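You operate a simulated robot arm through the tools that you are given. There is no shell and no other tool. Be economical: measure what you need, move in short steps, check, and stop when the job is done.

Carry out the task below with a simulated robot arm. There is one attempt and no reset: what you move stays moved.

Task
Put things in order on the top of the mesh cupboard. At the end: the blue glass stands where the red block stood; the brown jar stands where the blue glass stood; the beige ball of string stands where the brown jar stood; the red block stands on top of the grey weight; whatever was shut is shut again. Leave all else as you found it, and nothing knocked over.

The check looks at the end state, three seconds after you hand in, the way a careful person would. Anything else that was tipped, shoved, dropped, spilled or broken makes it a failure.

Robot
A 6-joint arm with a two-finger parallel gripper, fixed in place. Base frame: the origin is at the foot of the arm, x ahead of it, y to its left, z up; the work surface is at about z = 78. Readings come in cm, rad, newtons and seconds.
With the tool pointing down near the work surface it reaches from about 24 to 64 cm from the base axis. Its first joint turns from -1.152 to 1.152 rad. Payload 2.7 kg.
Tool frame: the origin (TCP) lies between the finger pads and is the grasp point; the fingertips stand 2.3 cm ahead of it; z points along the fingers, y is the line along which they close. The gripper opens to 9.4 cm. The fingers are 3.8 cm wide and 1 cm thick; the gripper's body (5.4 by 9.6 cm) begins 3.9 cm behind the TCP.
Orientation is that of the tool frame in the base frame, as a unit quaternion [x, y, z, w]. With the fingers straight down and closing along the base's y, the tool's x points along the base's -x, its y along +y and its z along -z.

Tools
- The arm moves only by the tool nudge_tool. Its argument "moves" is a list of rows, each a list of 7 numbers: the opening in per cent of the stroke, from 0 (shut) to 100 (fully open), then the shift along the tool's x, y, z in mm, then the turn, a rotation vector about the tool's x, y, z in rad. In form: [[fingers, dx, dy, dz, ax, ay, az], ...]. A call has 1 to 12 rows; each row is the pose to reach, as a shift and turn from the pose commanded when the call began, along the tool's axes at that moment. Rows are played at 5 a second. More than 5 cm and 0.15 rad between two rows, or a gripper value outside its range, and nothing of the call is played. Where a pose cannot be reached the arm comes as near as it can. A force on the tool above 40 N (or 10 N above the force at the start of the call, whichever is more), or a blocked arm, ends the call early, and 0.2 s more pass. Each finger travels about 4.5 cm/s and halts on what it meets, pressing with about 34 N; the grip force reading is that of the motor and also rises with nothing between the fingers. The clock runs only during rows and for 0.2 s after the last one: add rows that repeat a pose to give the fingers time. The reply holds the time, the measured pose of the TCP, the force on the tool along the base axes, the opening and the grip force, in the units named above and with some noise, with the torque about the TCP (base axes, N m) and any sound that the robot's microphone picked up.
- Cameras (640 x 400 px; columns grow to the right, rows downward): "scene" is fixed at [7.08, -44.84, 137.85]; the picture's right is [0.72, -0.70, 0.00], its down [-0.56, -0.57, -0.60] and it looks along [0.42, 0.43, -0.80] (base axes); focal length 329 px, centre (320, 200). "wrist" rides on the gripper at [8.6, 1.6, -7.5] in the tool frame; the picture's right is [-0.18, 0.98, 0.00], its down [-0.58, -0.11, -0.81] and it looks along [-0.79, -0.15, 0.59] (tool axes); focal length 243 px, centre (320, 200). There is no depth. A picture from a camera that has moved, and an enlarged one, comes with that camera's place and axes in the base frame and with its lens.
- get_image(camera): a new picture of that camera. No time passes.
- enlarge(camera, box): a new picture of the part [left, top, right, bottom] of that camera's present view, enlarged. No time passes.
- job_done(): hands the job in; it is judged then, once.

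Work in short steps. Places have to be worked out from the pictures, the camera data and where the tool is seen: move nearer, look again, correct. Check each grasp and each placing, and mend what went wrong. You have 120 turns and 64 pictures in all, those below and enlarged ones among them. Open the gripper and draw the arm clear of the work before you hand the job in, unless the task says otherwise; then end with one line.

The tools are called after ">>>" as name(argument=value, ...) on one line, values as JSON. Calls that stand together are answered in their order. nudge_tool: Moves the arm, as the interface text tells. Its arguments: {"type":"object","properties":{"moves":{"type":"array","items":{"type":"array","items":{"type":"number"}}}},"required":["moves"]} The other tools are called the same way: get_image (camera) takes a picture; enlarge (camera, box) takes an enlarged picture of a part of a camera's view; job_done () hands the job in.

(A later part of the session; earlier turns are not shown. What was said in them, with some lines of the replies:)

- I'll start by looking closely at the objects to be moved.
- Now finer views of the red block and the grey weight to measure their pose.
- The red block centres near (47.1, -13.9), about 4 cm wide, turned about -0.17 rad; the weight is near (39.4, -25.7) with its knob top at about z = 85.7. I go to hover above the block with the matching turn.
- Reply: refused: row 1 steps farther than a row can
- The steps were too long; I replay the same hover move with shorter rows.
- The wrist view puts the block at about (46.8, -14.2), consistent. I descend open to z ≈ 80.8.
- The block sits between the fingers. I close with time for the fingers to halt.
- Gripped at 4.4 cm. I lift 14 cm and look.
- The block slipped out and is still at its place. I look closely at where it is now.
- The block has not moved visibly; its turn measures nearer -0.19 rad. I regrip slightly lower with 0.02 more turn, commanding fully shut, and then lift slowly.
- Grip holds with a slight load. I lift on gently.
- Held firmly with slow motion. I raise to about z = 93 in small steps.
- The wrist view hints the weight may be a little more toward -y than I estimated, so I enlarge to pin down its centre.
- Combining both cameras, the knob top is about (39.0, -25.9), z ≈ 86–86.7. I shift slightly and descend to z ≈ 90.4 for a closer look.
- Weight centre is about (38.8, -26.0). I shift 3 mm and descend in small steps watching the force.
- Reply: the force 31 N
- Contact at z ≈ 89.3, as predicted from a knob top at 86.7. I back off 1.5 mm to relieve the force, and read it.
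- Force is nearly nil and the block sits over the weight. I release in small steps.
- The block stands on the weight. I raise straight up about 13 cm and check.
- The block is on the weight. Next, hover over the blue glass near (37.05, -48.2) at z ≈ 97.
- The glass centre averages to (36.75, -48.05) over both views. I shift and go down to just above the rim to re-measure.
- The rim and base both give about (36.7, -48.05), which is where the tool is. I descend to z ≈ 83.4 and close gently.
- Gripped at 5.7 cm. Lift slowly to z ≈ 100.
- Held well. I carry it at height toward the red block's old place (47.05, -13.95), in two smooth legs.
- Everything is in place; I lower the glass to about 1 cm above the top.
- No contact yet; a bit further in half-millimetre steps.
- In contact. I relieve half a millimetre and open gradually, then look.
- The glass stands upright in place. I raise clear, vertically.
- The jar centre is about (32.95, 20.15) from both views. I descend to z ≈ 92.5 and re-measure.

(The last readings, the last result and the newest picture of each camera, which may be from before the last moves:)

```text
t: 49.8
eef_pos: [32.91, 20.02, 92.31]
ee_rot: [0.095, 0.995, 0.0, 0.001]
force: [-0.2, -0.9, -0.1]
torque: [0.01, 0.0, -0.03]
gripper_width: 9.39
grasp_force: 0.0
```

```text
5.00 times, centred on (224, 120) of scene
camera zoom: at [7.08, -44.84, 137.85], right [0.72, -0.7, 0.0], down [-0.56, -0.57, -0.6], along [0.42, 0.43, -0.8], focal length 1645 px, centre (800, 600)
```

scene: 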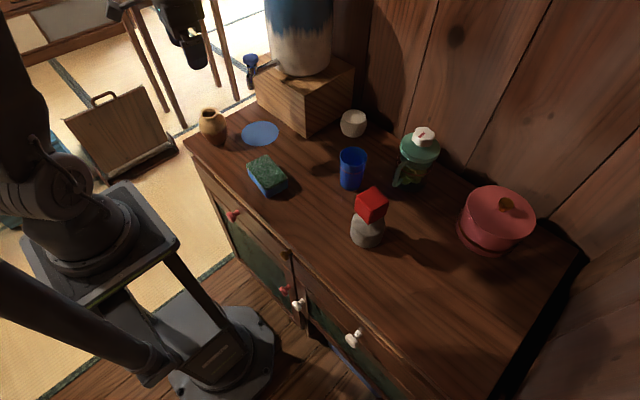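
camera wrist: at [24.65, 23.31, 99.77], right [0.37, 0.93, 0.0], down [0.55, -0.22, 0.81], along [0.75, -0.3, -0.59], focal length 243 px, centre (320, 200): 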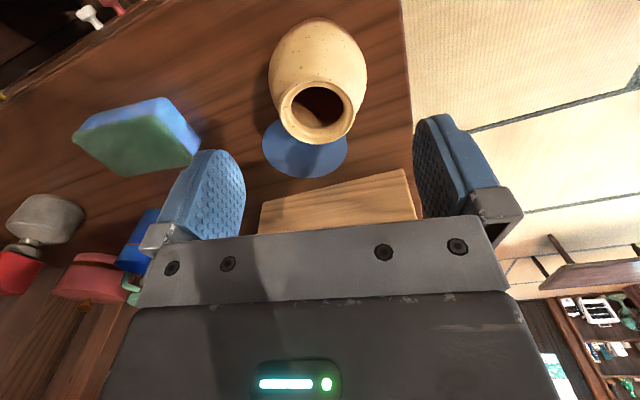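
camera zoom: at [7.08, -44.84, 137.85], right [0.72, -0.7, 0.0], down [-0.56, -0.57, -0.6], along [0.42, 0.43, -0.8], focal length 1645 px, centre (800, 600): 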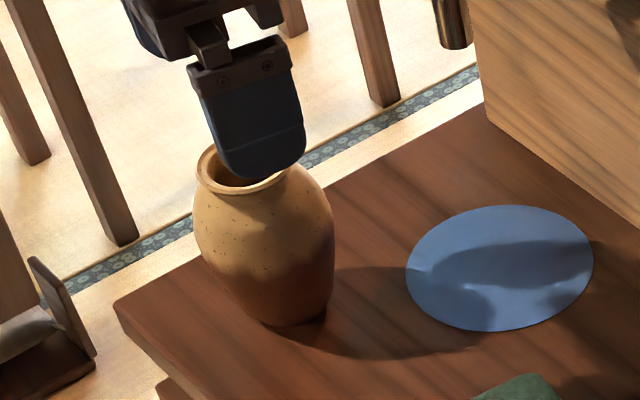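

Jar at about (32.8, 20.05), well centred. I descend to z ≈ 83.3 and close on the belly.

>>> nudge_tool(moves=[[100, 1, 0, 15, 0, 0, 0], [100, 1, 0, 35, 0, 0, 0], [100, 1, 0, 55, 0, 0, 0], [100, 1, 0, 75, 0, 0, 0], [100, 1, 0, 86, 0, 0, 0], [100, 1, 0, 89, 0, 0, 0], [100, 1, 0, 89, 0, 0, 0]])

>>> nudge_tool(moves=[[88, 0, 0, 0, 0, 0, 0], [80, 0, 0, 0, 0, 0, 0], [72, 0, 0, 0, 0, 0, 0], [62, 0, 0, 0, 0, 0, 0], [50, 0, 0, 0, 0, 0, 0], [30, 0, 0, 0, 0, 0, 0], [0, 0, 0, 0, 0, 0, 0], [0, 0, 0, 0, 0, 0, 0]])

>>> get_image(camera="wrist")

```text
t: 51.4
eef_pos: [33.05, 20.33, 83.5]
ee_rot: [0.095, 0.996, 0.0, 0.0]
force: [-0.7, 0.2, 0.2]
torque: [0.02, -0.03, 0.02]
gripper_width: 9.39
grasp_force: 0.0
```

```text
t: 53.2
eef_pos: [32.89, 20.26, 83.37]
ee_rot: [0.095, 0.995, 0.001, 0.0]
force: [0.2, 0.0, 0.0]
torque: [0.03, 0.01, 0.01]
gripper_width: 6.62
grasp_force: 34.0
```

```text
25 pictures are left
camera wrist: at [24.65, 23.4, 90.88], right [0.37, 0.93, 0.0], down [0.55, -0.22, 0.81], along [0.75, -0.3, -0.59], focal length 243 px, centre (320, 200)
```

wrist: 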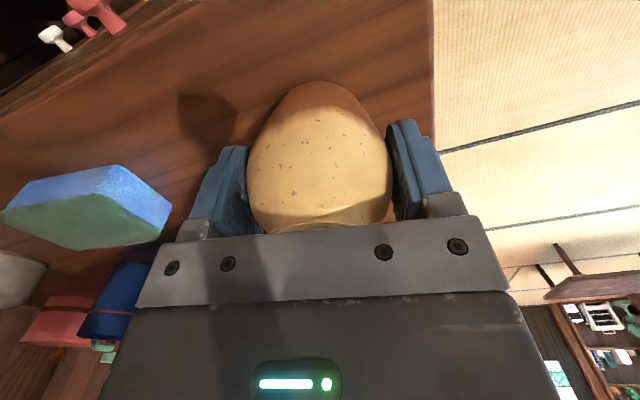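

Gripped at 6.6 cm. Slow lift.

>>> nudge_tool(moves=[[0, 0, 0, -1, 0, 0, 0], [0, 0, 0, -3, 0, 0, 0], [0, 0, 0, -7, 0, 0, 0], [0, 0, 0, -13, 0, 0, 0], [0, 0, 0, -20, 0, 0, 0], [0, 0, 0, -27, 0, 0, 0], [0, 0, 0, -32, 0, 0, 0], [0, 0, 0, -34, 0, 0, 0]])

>>> nudge_tool(moves=[[0, 0, 0, -4, 0, 0, 0], [0, 0, 0, -12, 0, 0, 0], [0, 0, 0, -24, 0, 0, 0], [0, 0, 0, -38, 0, 0, 0], [0, 0, 0, -54, 0, 0, 0], [0, 0, 0, -70, 0, 0, 0], [0, 0, 0, -86, 0, 0, 0], [0, 0, 0, -102, 0, 0, 0], [0, 0, 0, -116, 0, 0, 0], [0, 0, 0, -126, 0, 0, 0], [0, 0, 0, -130, 0, 0, 0]])

>>> get_image(camera="wrist")

```text
t: 55.0
eef_pos: [32.89, 20.18, 86.73]
ee_rot: [0.094, 0.996, 0.0, 0.001]
force: [-0.7, -0.1, -2.3]
torque: [-0.02, -0.01, -0.01]
gripper_width: 6.59
grasp_force: 33.9
```

```text
t: 57.4
eef_pos: [32.99, 20.28, 99.94]
ee_rot: [0.095, 0.995, -0.001, 0.001]
force: [0.2, 0.1, -2.9]
torque: [0.01, 0.0, -0.01]
gripper_width: 6.6
grasp_force: 34.4
```

```text
24 pictures are left
camera wrist: at [24.67, 23.36, 107.35], right [0.37, 0.93, 0.0], down [0.55, -0.22, 0.81], along [0.75, -0.3, -0.59], focal length 243 px, centre (320, 200)
```

wrist: 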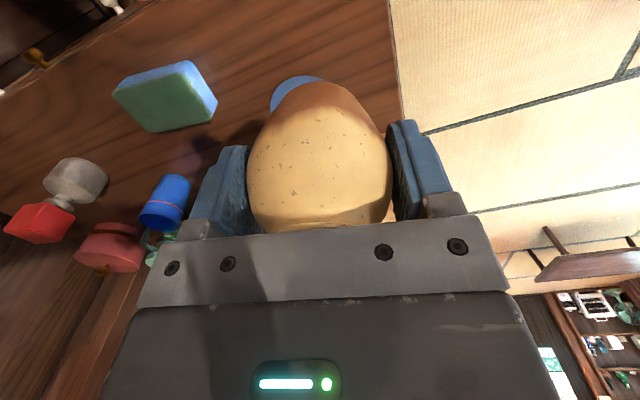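

Secure. I carry the jar at z = 100 toward the glass's old place in three smooth legs.

>>> nudge_tool(moves=[[0, -1.1, -4.4, 0, 0, 0, 0], [0, -3.9, -15.5, 0, 0, 0, 0], [0, -8.3, -33.1, 0, 0, 0, 0], [0, -13.9, -55.2, 0, 0, 0, 0], [0, -20, -79.5, 0, 0, 0, 0], [0, -26.1, -103.8, 0, 0, 0, 0], [0, -32.2, -128.1, 0, 0, 0, 0], [0, -38.3, -152.4, 0, 0, 0, 0], [0, -44.4, -176.6, 0, 0, 0, 0], [0, -50, -198.7, 0, 0, 0, 0], [0, -53.8, -214.2, 0, 0, 0, 0], [0, -55.5, -220.8, 0, 0, 0, 0]])

>>> nudge_tool(moves=[[0, -1.1, -4.4, 0, 0, 0, 0], [0, -3.9, -15.5, 0, 0, 0, 0], [0, -8.3, -33.1, 0, 0, 0, 0], [0, -13.9, -55.2, 0, 0, 0, 0], [0, -20, -79.5, 0, 0, 0, 0], [0, -26.1, -103.8, 0, 0, 0, 0], [0, -32.2, -128.1, 0, 0, 0, 0], [0, -38.3, -152.4, 0, 0, 0, 0], [0, -44.4, -176.6, 0, 0, 0, 0], [0, -50, -198.7, 0, 0, 0, 0], [0, -53.8, -214.2, 0, 0, 0, 0], [0, -55.5, -220.8, 0, 0, 0, 0]])

>>> nudge_tool(moves=[[0, -1.1, -4.4, 0, 0, 0, 0], [0, -3.9, -15.5, 0, 0, 0, 0], [0, -8.3, -33.1, 0, 0, 0, 0], [0, -13.9, -55.2, 0, 0, 0, 0], [0, -20, -79.5, 0, 0, 0, 0], [0, -26.1, -103.8, 0, 0, 0, 0], [0, -32.2, -128.1, 0, 0, 0, 0], [0, -38.3, -152.4, 0, 0, 0, 0], [0, -44.4, -176.6, 0, 0, 0, 0], [0, -50, -198.7, 0, 0, 0, 0], [0, -53.8, -214.2, 0, 0, 0, 0], [0, -55.5, -220.8, 0, 0, 0, 0]])

>>> get_image(camera="scene")

```text
t: 60.0
eef_pos: [34.2, -2.38, 99.91]
ee_rot: [0.096, 0.995, 0.0, 0.001]
force: [-0.1, -0.3, -2.3]
torque: [0.0, 0.01, 0.02]
gripper_width: 6.62
grasp_force: 33.8
```

```text
t: 62.6
eef_pos: [35.5, -25.24, 99.84]
ee_rot: [0.096, 0.995, 0.0, 0.001]
force: [0.8, 0.6, -2.0]
torque: [0.0, -0.03, 0.01]
gripper_width: 6.61
grasp_force: 34.0
```

```text
t: 65.2
eef_pos: [36.74, -48.02, 100.03]
ee_rot: [0.094, 0.996, 0.0, 0.001]
force: [-0.3, 0.0, -2.8]
torque: [0.01, 0.0, -0.01]
gripper_width: 6.61
grasp_force: 34.1
```

```text
23 pictures are left
```

scene: 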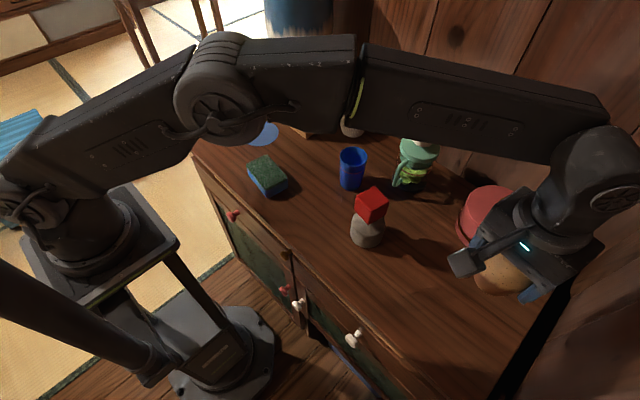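

Above the target. Lower to 1 cm over the surface, then slowly to contact.

>>> nudge_tool(moves=[[0, 0, 0, 4, 0, 0, 0], [0, 0, 0, 14, 0, 0, 0], [0, 0, 0, 30, 0, 0, 0], [0, 0, 0, 48, 0, 0, 0], [0, 0, 0, 66, 0, 0, 0], [0, 0, 0, 84, 0, 0, 0], [0, 0, 0, 102, 0, 0, 0], [0, 0, 0, 120, 0, 0, 0], [0, 0, 0, 136, 0, 0, 0], [0, 0, 0, 148, 0, 0, 0], [0, 0, 0, 154, 0, 0, 0], [0, 0, 0, 156, 0, 0, 0]])

>>> nudge_tool(moves=[[0, 0, 0, 2, 0, 0, 0], [0, 0, 0, 4, 0, 0, 0], [0, 0, 0, 6, 0, 0, 0], [0, 0, 0, 7, 0, 0, 0], [0, 0, 0, 8, 0, 0, 0], [0, 0, 0, 8, 0, 0, 0]])

```text
t: 67.8
eef_pos: [36.82, -48.02, 84.29]
ee_rot: [0.095, 0.996, 0.0, 0.0]
force: [-0.1, 0.2, -2.8]
torque: [0.02, -0.02, 0.01]
gripper_width: 6.6
grasp_force: 34.1
```

```text
t: 69.2
eef_pos: [36.73, -48.02, 83.55]
ee_rot: [0.095, 0.995, 0.001, 0.001]
force: [-0.2, 0.6, -2.3]
torque: [-0.02, 0.03, -0.01]
gripper_width: 6.62
grasp_force: 34.3
```

Not yet touching; a further 2 mm in small steps.

>>> nudge_tool(moves=[[0, 0, 0, 0.7, 0, 0, 0], [0, 0, 0, 1.4, 0, 0, 0], [0, 0, 0, 2, 0, 0, 0], [0, 0, 0, 2, 0, 0, 0]])

```text
t: 70.2
eef_pos: [36.76, -47.85, 83.3]
ee_rot: [0.096, 0.995, -0.001, 0.002]
force: [-2.4, 3.9, 10.6]
torque: [0.41, 0.15, 0.08]
gripper_width: 6.63
grasp_force: 34.5
```

In contact. I relieve slightly and open gradually, then look.

>>> nudge_tool(moves=[[0, 0, 0, -0.9, 0, 0, 0], [71, 0, 0, -0.9, 0, 0, 0], [75, 0, 0, -0.9, 0, 0, 0], [80, 0, 0, -0.9, 0, 0, 0], [86, 0, 0, -0.9, 0, 0, 0], [93, 0, 0, -0.9, 0, 0, 0], [100, 0, 0, -0.9, 0, 0, 0], [100, 0, 0, -0.9, 0, 0, 0]])

>>> get_image(camera="wrist")

```text
t: 72.0
eef_pos: [36.83, -48.01, 83.41]
ee_rot: [0.095, 0.996, 0.0, 0.001]
force: [-0.4, 0.8, 0.4]
torque: [-0.02, 0.02, -0.01]
gripper_width: 9.38
grasp_force: 0.1
```

```text
22 pictures are left
camera wrist: at [28.54, -44.82, 90.86], right [0.37, 0.93, 0.0], down [0.55, -0.22, 0.81], along [0.75, -0.3, -0.59], focal length 243 px, centre (320, 200)
```

wrist: 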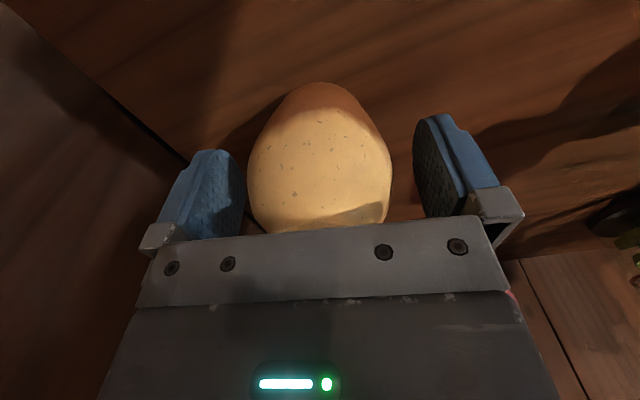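

Jar stands freely. I raise vertically, then measure the string ball in the unobstructed scene view.

>>> nudge_tool(moves=[[100, 0, 0, -10, 0, 0, 0], [100, 0, 0, -30, 0, 0, 0], [100, 0, 0, -60, 0, 0, 0], [100, 0, 0, -100, 0, 0, 0], [100, 0, 0, -140, 0, 0, 0], [100, 0, 0, -180, 0, 0, 0], [100, 0, 0, -210, 0, 0, 0], [100, 0, 0, -210, 0, 0, 0]])

>>> nudge_tool(moves=[[100, 7, 30, 0, 0, 0, 0], [100, 14, 65, 0, 0, 0, 0], [100, 21, 100, 0, 0, 0, 0], [100, 28, 135, 0, 0, 0, 0], [100, 35, 170, 0, 0, 0, 0], [100, 42, 205, 0, 0, 0, 0], [100, 49, 235, 0, 0, 0, 0], [100, 49, 235, 0, 0, 0, 0]])

>>> get_image(camera="scene")

>>> enlarge(camera="scene", box=[304, 90, 400, 150])

```text
t: 73.8
eef_pos: [36.72, -47.93, 104.38]
ee_rot: [0.095, 0.995, 0.0, 0.001]
force: [-0.4, -0.4, 0.3]
torque: [0.0, -0.02, 0.04]
gripper_width: 9.39
grasp_force: 0.1
```

```text
t: 75.6
eef_pos: [36.3, -23.97, 104.51]
ee_rot: [0.095, 0.996, 0.0, 0.0]
force: [0.0, -0.8, -0.2]
torque: [0.0, 0.0, 0.01]
gripper_width: 9.38
grasp_force: 0.0
```

```text
21 pictures are left
```

scene: 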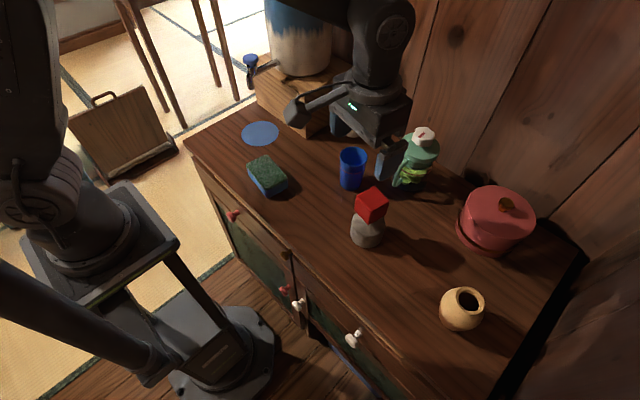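

```text
6.67 times, centred on (352, 120) of scene
camera zoom: at [7.08, -44.84, 137.85], right [0.72, -0.7, 0.0], down [-0.56, -0.57, -0.6], along [0.42, 0.43, -0.8], focal length 2193 px, centre (107, 733)
```

zoom: 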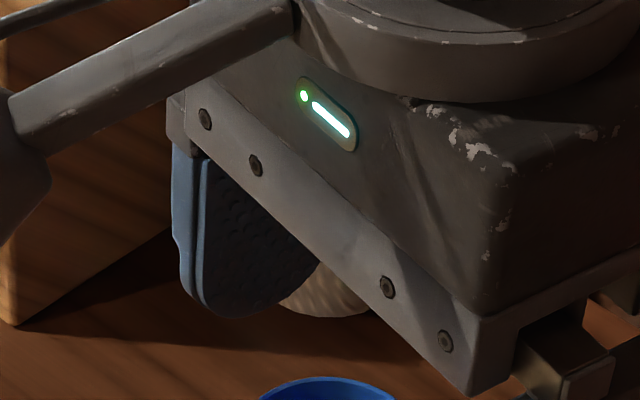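

Jar stands where the glass stood. The string ball computes to about (60.3, -2.6), 7 cm across, with the box face at y ≈ 4.5 and the wall near x ≈ 66, so I square the gripper (turn back 0.19) and hover there at z ≈ 98.

>>> nudge_tool(moves=[[92, -25, 32, 0, 0, 0, -0.03], [92, -50, 64, 0, 0, 0, -0.06], [92, -75, 96, 0, 0, 0, -0.09], [92, -100, 128, 0, 0, 0, -0.12], [92, -125, 160, 0, 0, 0, -0.15], [92, -150, 192, 0, 0, 0, -0.17], [92, -172, 224, 0, 0, 0, -0.19], [92, -190, 250, 20, 0, 0, -0.19], [92, -192, 255, 45, 0, 0, -0.19], [92, -192, 255, 65, 0, 0, -0.19], [92, -192, 255, 65, 0, 0, -0.19]])

>>> get_image(camera="wrist")

>>> enlarge(camera="scene", box=[270, 40, 430, 160])

```text
t: 78.0
eef_pos: [60.16, -2.47, 97.9]
ee_rot: [0.0, 1.0, -0.001, 0.002]
force: [-0.3, 0.3, 0.1]
torque: [-0.02, 0.02, 0.02]
gripper_width: 8.65
grasp_force: 0.1
```

```text
19 pictures are left
camera wrist: at [51.32, -0.93, 105.37], right [0.18, 0.98, 0.0], down [0.58, -0.11, 0.81], along [0.79, -0.15, -0.59], focal length 243 px, centre (320, 200)
```

wrist: 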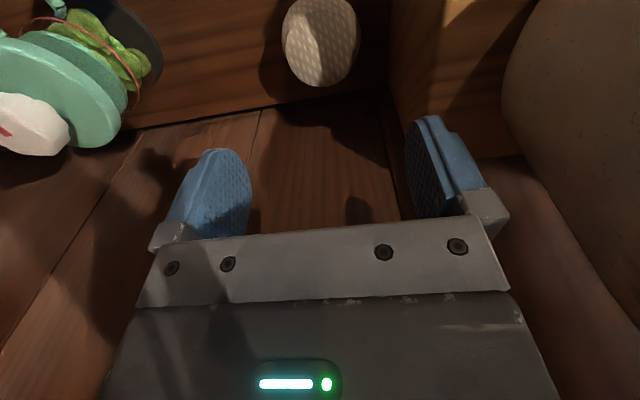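

```text
3.33 times, centred on (350, 100) of scene
camera zoom: at [7.08, -44.84, 137.85], right [0.72, -0.7, 0.0], down [-0.56, -0.57, -0.6], along [0.42, 0.43, -0.8], focal length 1097 px, centre (220, 533)
```

zoom: 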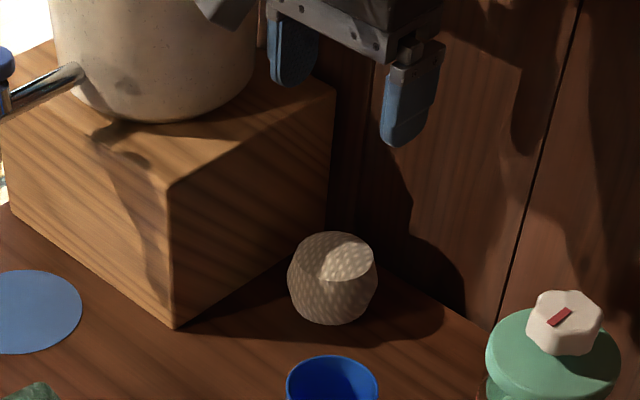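

The ball centres at (60.4, -2.65); box face at y ≈ 3.8 and wall x ≈ 67 leave about 1 cm clearance. I descend to z ≈ 88 first and look.

>>> nudge_tool(moves=[[92, -2, -2, 20, 0, 0, 0], [92, -2, -2, 50, 0, 0, 0], [92, -2, -2, 75, 0, 0, 0], [92, -2, -2, 92, 0, 0, 0], [92, -2, -2, 92, 0, 0, 0]])

>>> get_image(camera="wrist")

>>> enlarge(camera="scene", box=[290, 60, 418, 140])

```text
t: 79.2
eef_pos: [60.36, -2.71, 88.75]
ee_rot: [0.0, 1.0, -0.001, 0.001]
force: [0.6, -0.2, -0.5]
torque: [0.0, 0.02, -0.01]
gripper_width: 8.65
grasp_force: 0.0
```

```text
17 pictures are left
camera wrist: at [51.61, -1.14, 96.17], right [0.18, 0.98, 0.0], down [0.58, -0.11, 0.81], along [0.79, -0.15, -0.59], focal length 243 px, centre (320, 200)
```

wrist: 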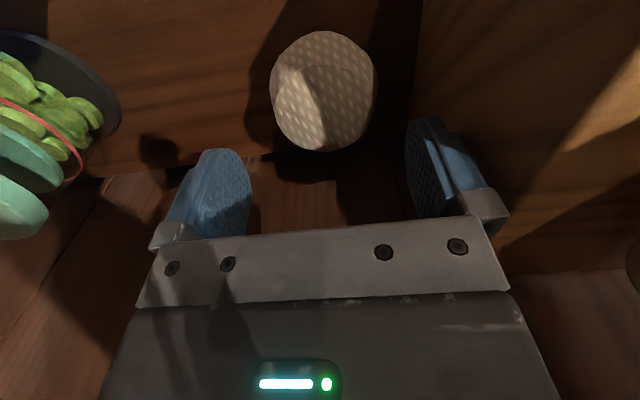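

```text
5.00 times, centred on (354, 100) of scene
camera zoom: at [7.08, -44.84, 137.85], right [0.72, -0.7, 0.0], down [-0.56, -0.57, -0.6], along [0.42, 0.43, -0.8], focal length 1645 px, centre (150, 700)
```

zoom: 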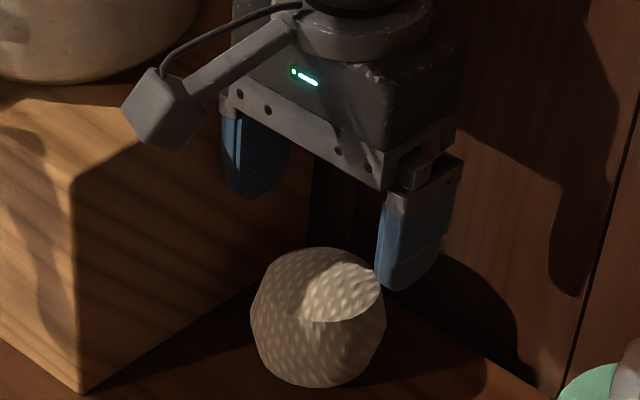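

All clear on both sides and the ball is centred. Descend to z ≈ 82 in steps.

>>> nudge_tool(moves=[[92, 0, 1, 15, 0, 0, 0], [92, 0, 1, 32, 0, 0, 0], [92, 0, 1, 48, 0, 0, 0], [92, 0, 1, 60, 0, 0, 0], [92, 0, 1, 67, 0, 0, 0], [92, 0, 1, 67, 0, 0, 0]])

>>> get_image(camera="wrist")

```text
t: 80.6
eef_pos: [60.29, -2.61, 81.96]
ee_rot: [0.001, 1.0, -0.001, 0.002]
force: [-0.5, -0.7, -0.4]
torque: [0.03, -0.02, 0.03]
gripper_width: 8.62
grasp_force: 0.1
```

```text
15 pictures are left
camera wrist: at [51.57, -1.1, 89.41], right [0.18, 0.98, 0.0], down [0.58, -0.11, 0.81], along [0.79, -0.15, -0.59], focal length 243 px, centre (320, 200)
```

wrist: 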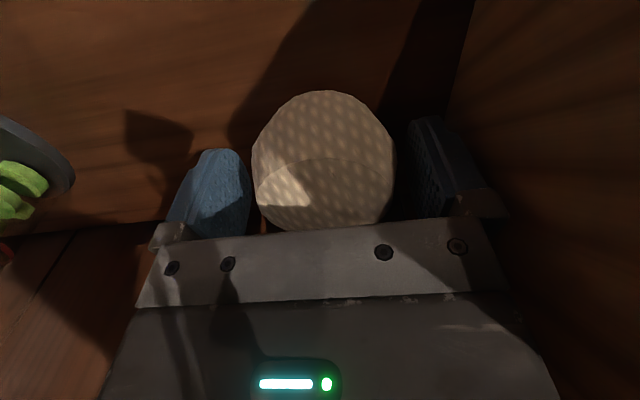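

The ball is between the fingers. Close slowly.

>>> nudge_tool(moves=[[85, 0, 0, 0, 0, 0, 0], [80, 0, 0, 0, 0, 0, 0], [75, 0, 0, 0, 0, 0, 0], [70, 0, 0, 0, 0, 0, 0], [60, 0, 0, 0, 0, 0, 0], [40, 0, 0, 0, 0, 0, 0], [0, 0, 0, 0, 0, 0, 0], [0, 0, 0, 0, 0, 0, 0]])

>>> nudge_tool(moves=[[0, 0, 0, -1, 0, 0, 0], [0, 0, 0, -3, 0, 0, 0], [0, 0, 0, -7, 0, 0, 0], [0, 0, 0, -13, 0, 0, 0], [0, 0, 0, -20, 0, 0, 0], [0, 0, 0, -27, 0, 0, 0], [0, 0, 0, -32, 0, 0, 0], [0, 0, 0, -34, 0, 0, 0]])

>>> get_image(camera="wrist")

```text
t: 82.4
eef_pos: [60.22, -2.66, 81.93]
ee_rot: [0.0, 1.0, -0.001, 0.001]
force: [0.7, 1.1, -0.1]
torque: [0.02, 0.04, 0.03]
gripper_width: 6.86
grasp_force: 34.1
```

```text
t: 84.2
eef_pos: [60.21, -2.78, 85.45]
ee_rot: [0.0, 1.0, -0.001, 0.001]
force: [0.3, -0.2, -1.1]
torque: [-0.04, -0.01, 0.0]
gripper_width: 6.89
grasp_force: 33.6
```

```text
14 pictures are left
camera wrist: at [51.54, -1.12, 92.86], right [0.18, 0.98, 0.0], down [0.58, -0.11, 0.81], along [0.79, -0.15, -0.59], focal length 243 px, centre (320, 200)
```

wrist: 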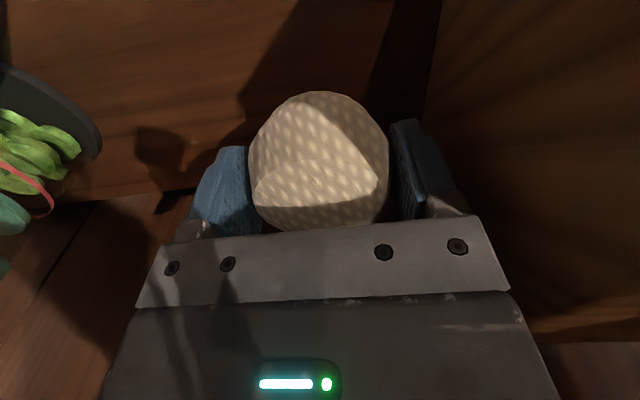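

Ball is held. I lift to z ≈ 100, then pull back in -x (away from box and tap) before going to +y.

>>> nudge_tool(moves=[[0, 0, 0, -4, 0, 0, 0], [0, 0, 0, -12, 0, 0, 0], [0, 0, 0, -24, 0, 0, 0], [0, 0, 0, -38, 0, 0, 0], [0, 0, 0, -54, 0, 0, 0], [0, 0, 0, -72, 0, 0, 0], [0, 0, 0, -90, 0, 0, 0], [0, 0, 0, -108, 0, 0, 0], [0, 0, 0, -126, 0, 0, 0], [0, 0, 0, -138, 0, 0, 0], [0, 0, 0, -143, 0, 0, 0], [0, 0, 0, -145, 0, 0, 0]])

>>> nudge_tool(moves=[[0, 5, 0, 0, 0, 0, 0], [0, 19, 0, 0, 0, 0, 0], [0, 41, 0, 0, 0, 0, 0], [0, 68, 0, 0, 0, 0, 0], [0, 98, 0, 0, 0, 0, 0], [0, 128, 0, 0, 0, 0, 0], [0, 158, 0, 0, 0, 0, 0], [0, 188, 0, 0, 0, 0, 0], [0, 218, 0, 0, 0, 0, 0], [0, 245, 0, 0, 0, 0, 0], [0, 265, 0, 0, 0, 0, 0], [0, 272, 0, 0, 0, 0, 0]])

>>> nudge_tool(moves=[[0, 0, 4, 0, 0, 0, 0], [0, 0, 16, 0, 0, 0, 0], [0, 0, 34, 0, 0, 0, 0], [0, 0, 57, 0, 0, 0, 0], [0, 0, 82, 0, 0, 0, 0], [0, 0, 107, 0, 0, 0, 0], [0, 0, 132, 0, 0, 0, 0], [0, 0, 157, 0, 0, 0, 0], [0, 0, 182, 0, 0, 0, 0], [0, 0, 206, 0, 0, 0, 0], [0, 0, 222, 0, 0, 0, 0], [0, 0, 228, 0, 0, 0, 0]])

>>> get_image(camera="wrist")

>>> get_image(camera="scene")

```text
t: 86.8
eef_pos: [60.23, -2.67, 99.9]
ee_rot: [0.0, 1.0, -0.001, 0.0]
force: [-0.2, 0.2, -0.4]
torque: [-0.02, 0.01, 0.02]
gripper_width: 6.91
grasp_force: 34.3
```

```text
t: 89.4
eef_pos: [33.11, -2.65, 99.8]
ee_rot: [0.0, 1.0, -0.001, 0.001]
force: [0.8, -1.1, -1.7]
torque: [0.04, 0.01, 0.01]
gripper_width: 6.89
grasp_force: 34.1
```

```text
t: 92.0
eef_pos: [33.04, 20.16, 99.8]
ee_rot: [0.0, 1.0, -0.002, 0.0]
force: [0.6, 0.5, 0.2]
torque: [0.04, 0.0, 0.03]
gripper_width: 6.87
grasp_force: 34.1
```

```text
13 pictures are left
camera wrist: at [24.31, 21.69, 107.28], right [0.18, 0.98, 0.0], down [0.58, -0.11, 0.81], along [0.79, -0.15, -0.59], focal length 243 px, centre (320, 200)
```

wrist: 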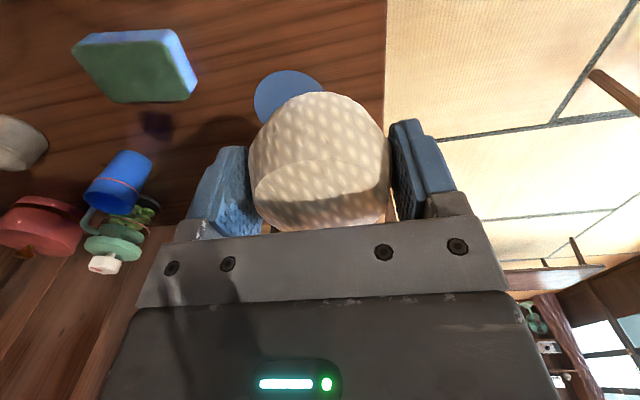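

```text
12 pictures are left
```

scene: 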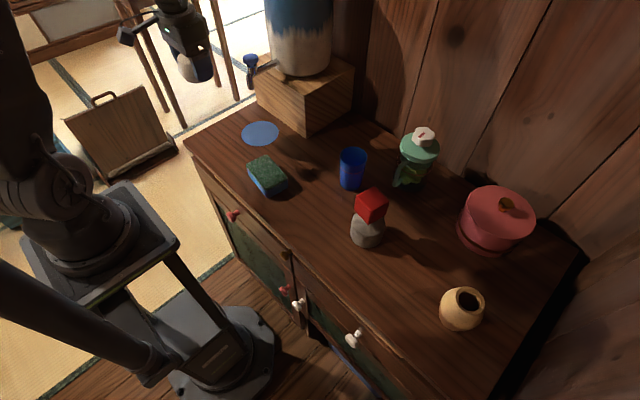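

On target. Lower to 1 cm above the surface, then gently.

>>> nudge_tool(moves=[[0, 1, 0, 4, 0, 0, 0], [0, 2, 0, 14, 0, 0, 0], [0, 2, 0, 30, 0, 0, 0], [0, 2, 0, 48, 0, 0, 0], [0, 2, 0, 68, 0, 0, 0], [0, 2, 0, 88, 0, 0, 0], [0, 2, 0, 108, 0, 0, 0], [0, 2, 0, 128, 0, 0, 0], [0, 2, 0, 146, 0, 0, 0], [0, 2, 0, 158, 0, 0, 0], [0, 2, 0, 166, 0, 0, 0], [0, 2, 0, 169, 0, 0, 0]])

>>> nudge_tool(moves=[[0, 0, 0, 2, 0, 0, 0], [0, 0, 0, 4, 0, 0, 0], [0, 0, 0, 6, 0, 0, 0], [0, 0, 0, 7, 0, 0, 0], [0, 0, 0, 8, 0, 0, 0], [0, 0, 0, 8, 0, 0, 0]])

```text
t: 94.6
eef_pos: [32.82, 20.05, 82.99]
ee_rot: [0.0, 1.0, -0.001, 0.001]
force: [0.0, -0.1, -0.7]
torque: [-0.04, 0.02, -0.03]
gripper_width: 6.88
grasp_force: 33.7
```

```text
t: 96.0
eef_pos: [32.99, 20.12, 82.13]
ee_rot: [0.0, 1.0, -0.002, 0.001]
force: [0.1, 0.2, 0.3]
torque: [-0.03, -0.02, -0.02]
gripper_width: 6.89
grasp_force: 34.0
```

A little further to touch down.

>>> nudge_tool(moves=[[0, 0, 0, 0.7, 0, 0, 0], [0, 0, 0, 1.4, 0, 0, 0], [0, 0, 0, 2, 0, 0, 0], [0, 0, 0, 2, 0, 0, 0]])

```text
t: 97.0
eef_pos: [32.81, 20.23, 81.88]
ee_rot: [0.0, 1.0, -0.001, 0.001]
force: [-1.6, -1.9, 7.0]
torque: [-0.02, 0.03, 0.03]
gripper_width: 6.9
grasp_force: 34.0
```

Touching. Relieve slightly, open gradually, and look.

>>> nudge_tool(moves=[[0, 0, 0, -0.6, 0, 0, 0], [74, 0, 0, -0.6, 0, 0, 0], [77, 0, 0, -0.6, 0, 0, 0], [81, 0, 0, -0.6, 0, 0, 0], [87, 0, 0, -0.6, 0, 0, 0], [94, 0, 0, -0.6, 0, 0, 0], [100, 0, 0, -0.6, 0, 0, 0], [100, 0, 0, -0.6, 0, 0, 0]])

>>> get_image(camera="wrist")

```text
t: 98.8
eef_pos: [32.92, 20.15, 82.05]
ee_rot: [-0.001, 1.0, 0.0, 0.001]
force: [0.7, -0.1, -0.2]
torque: [0.01, 0.01, 0.01]
gripper_width: 9.42
grasp_force: 0.1
```

```text
11 pictures are left
camera wrist: at [24.19, 21.69, 89.45], right [0.18, 0.98, 0.0], down [0.58, -0.11, 0.81], along [0.79, -0.15, -0.59], focal length 243 px, centre (320, 200)
```

wrist: 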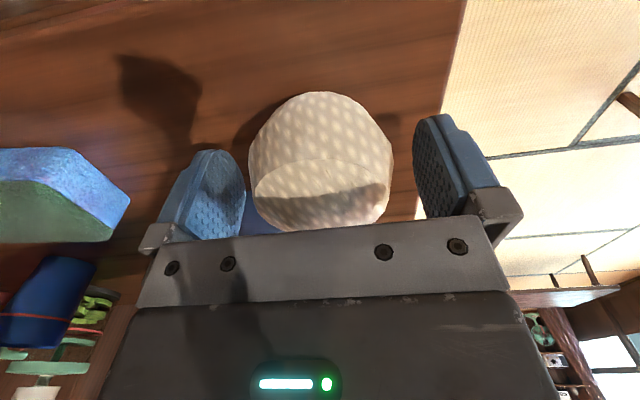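

The ball rests in place. I raise vertically well clear and draw the arm away to -y, then check the whole scene.

>>> nudge_tool(moves=[[100, 0, 0, -8, 0, 0, 0], [100, 0, 0, -22, 0, 0, 0], [100, 0, 0, -45, 0, 0, 0], [100, 0, 0, -80, 0, 0, 0], [100, 0, 0, -120, 0, 0, 0], [100, 0, 0, -160, 0, 0, 0], [100, 0, 0, -200, 0, 0, 0], [100, 0, 0, -240, 0, 0, 0], [100, 0, 0, -260, 0, 0, 0]])

>>> nudge_tool(moves=[[100, 0, -30, 0, 0, 0, 0], [100, 0, -70, 0, 0, 0, 0], [100, 0, -110, 0, 0, 0, 0], [100, 0, -150, 0, 0, 0, 0], [100, 0, -190, 0, 0, 0, 0], [100, 0, -220, 0, 0, 0, 0], [100, 0, -220, 0, 0, 0, 0]])

>>> get_image(camera="scene")

>>> enlarge(camera="scene", box=[180, 80, 340, 210])

>>> enlarge(camera="scene", box=[320, 130, 480, 260])

```text
t: 100.8
eef_pos: [32.8, 20.18, 108.08]
ee_rot: [0.0, 1.0, -0.001, -0.001]
force: [-0.1, 0.6, -0.1]
torque: [0.01, 0.01, 0.0]
gripper_width: 9.4
grasp_force: 0.1
```

```text
t: 102.4
eef_pos: [32.87, -1.94, 107.95]
ee_rot: [0.001, 1.0, -0.001, 0.001]
force: [-0.3, 1.0, 0.4]
torque: [0.02, -0.01, -0.03]
gripper_width: 9.39
grasp_force: 0.1
```

```text
10 pictures are left
```

scene: 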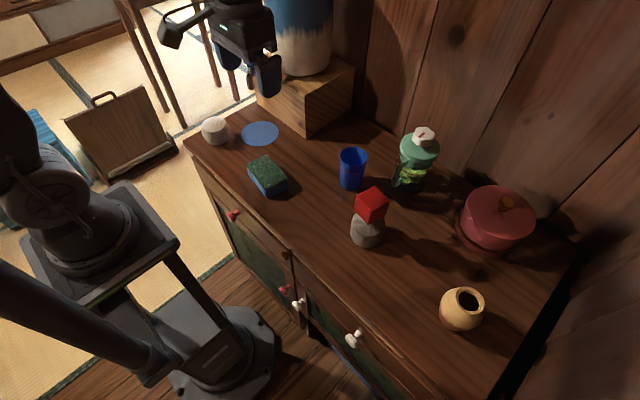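

```text
3.08 times, centred on (260, 145) of scene
camera zoom: at [7.08, -44.84, 137.85], right [0.72, -0.7, 0.0], down [-0.56, -0.57, -0.6], along [0.42, 0.43, -0.8], focal length 1012 px, centre (505, 369)
```

zoom: 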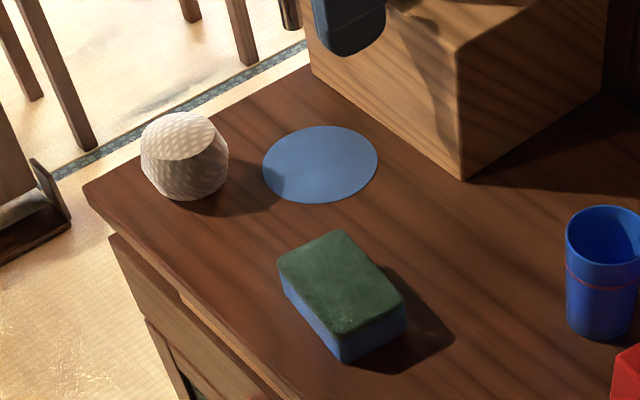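

```text
3.08 times, centred on (400, 195) of scene
camera zoom: at [7.08, -44.84, 137.85], right [0.72, -0.7, 0.0], down [-0.56, -0.57, -0.6], along [0.42, 0.43, -0.8], focal length 1012 px, centre (74, 215)
```

zoom: 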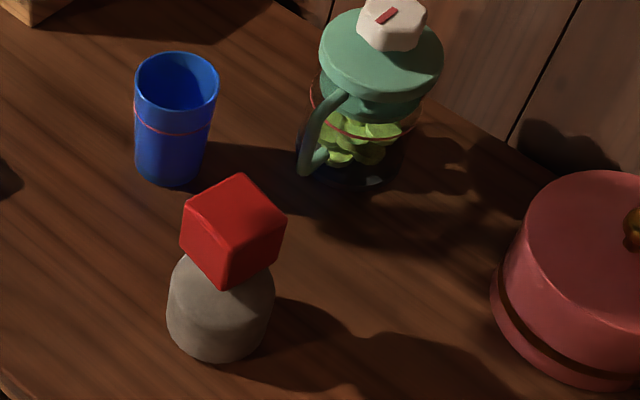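

Everything is in place: ball, jar and glass each stand in their places, the block is on the weight, and the doors, lids and the rest look unchanged. The gripper is open and clear, so I hand in.

>>> job_done()

```text
The job is handed in.
```

I've handed the job in: the glass, jar and string ball each stand in their new places and the red block is on the grey weight. Nothing was opened, so nothing needed shutting, and the last pictures show everything else as it was.
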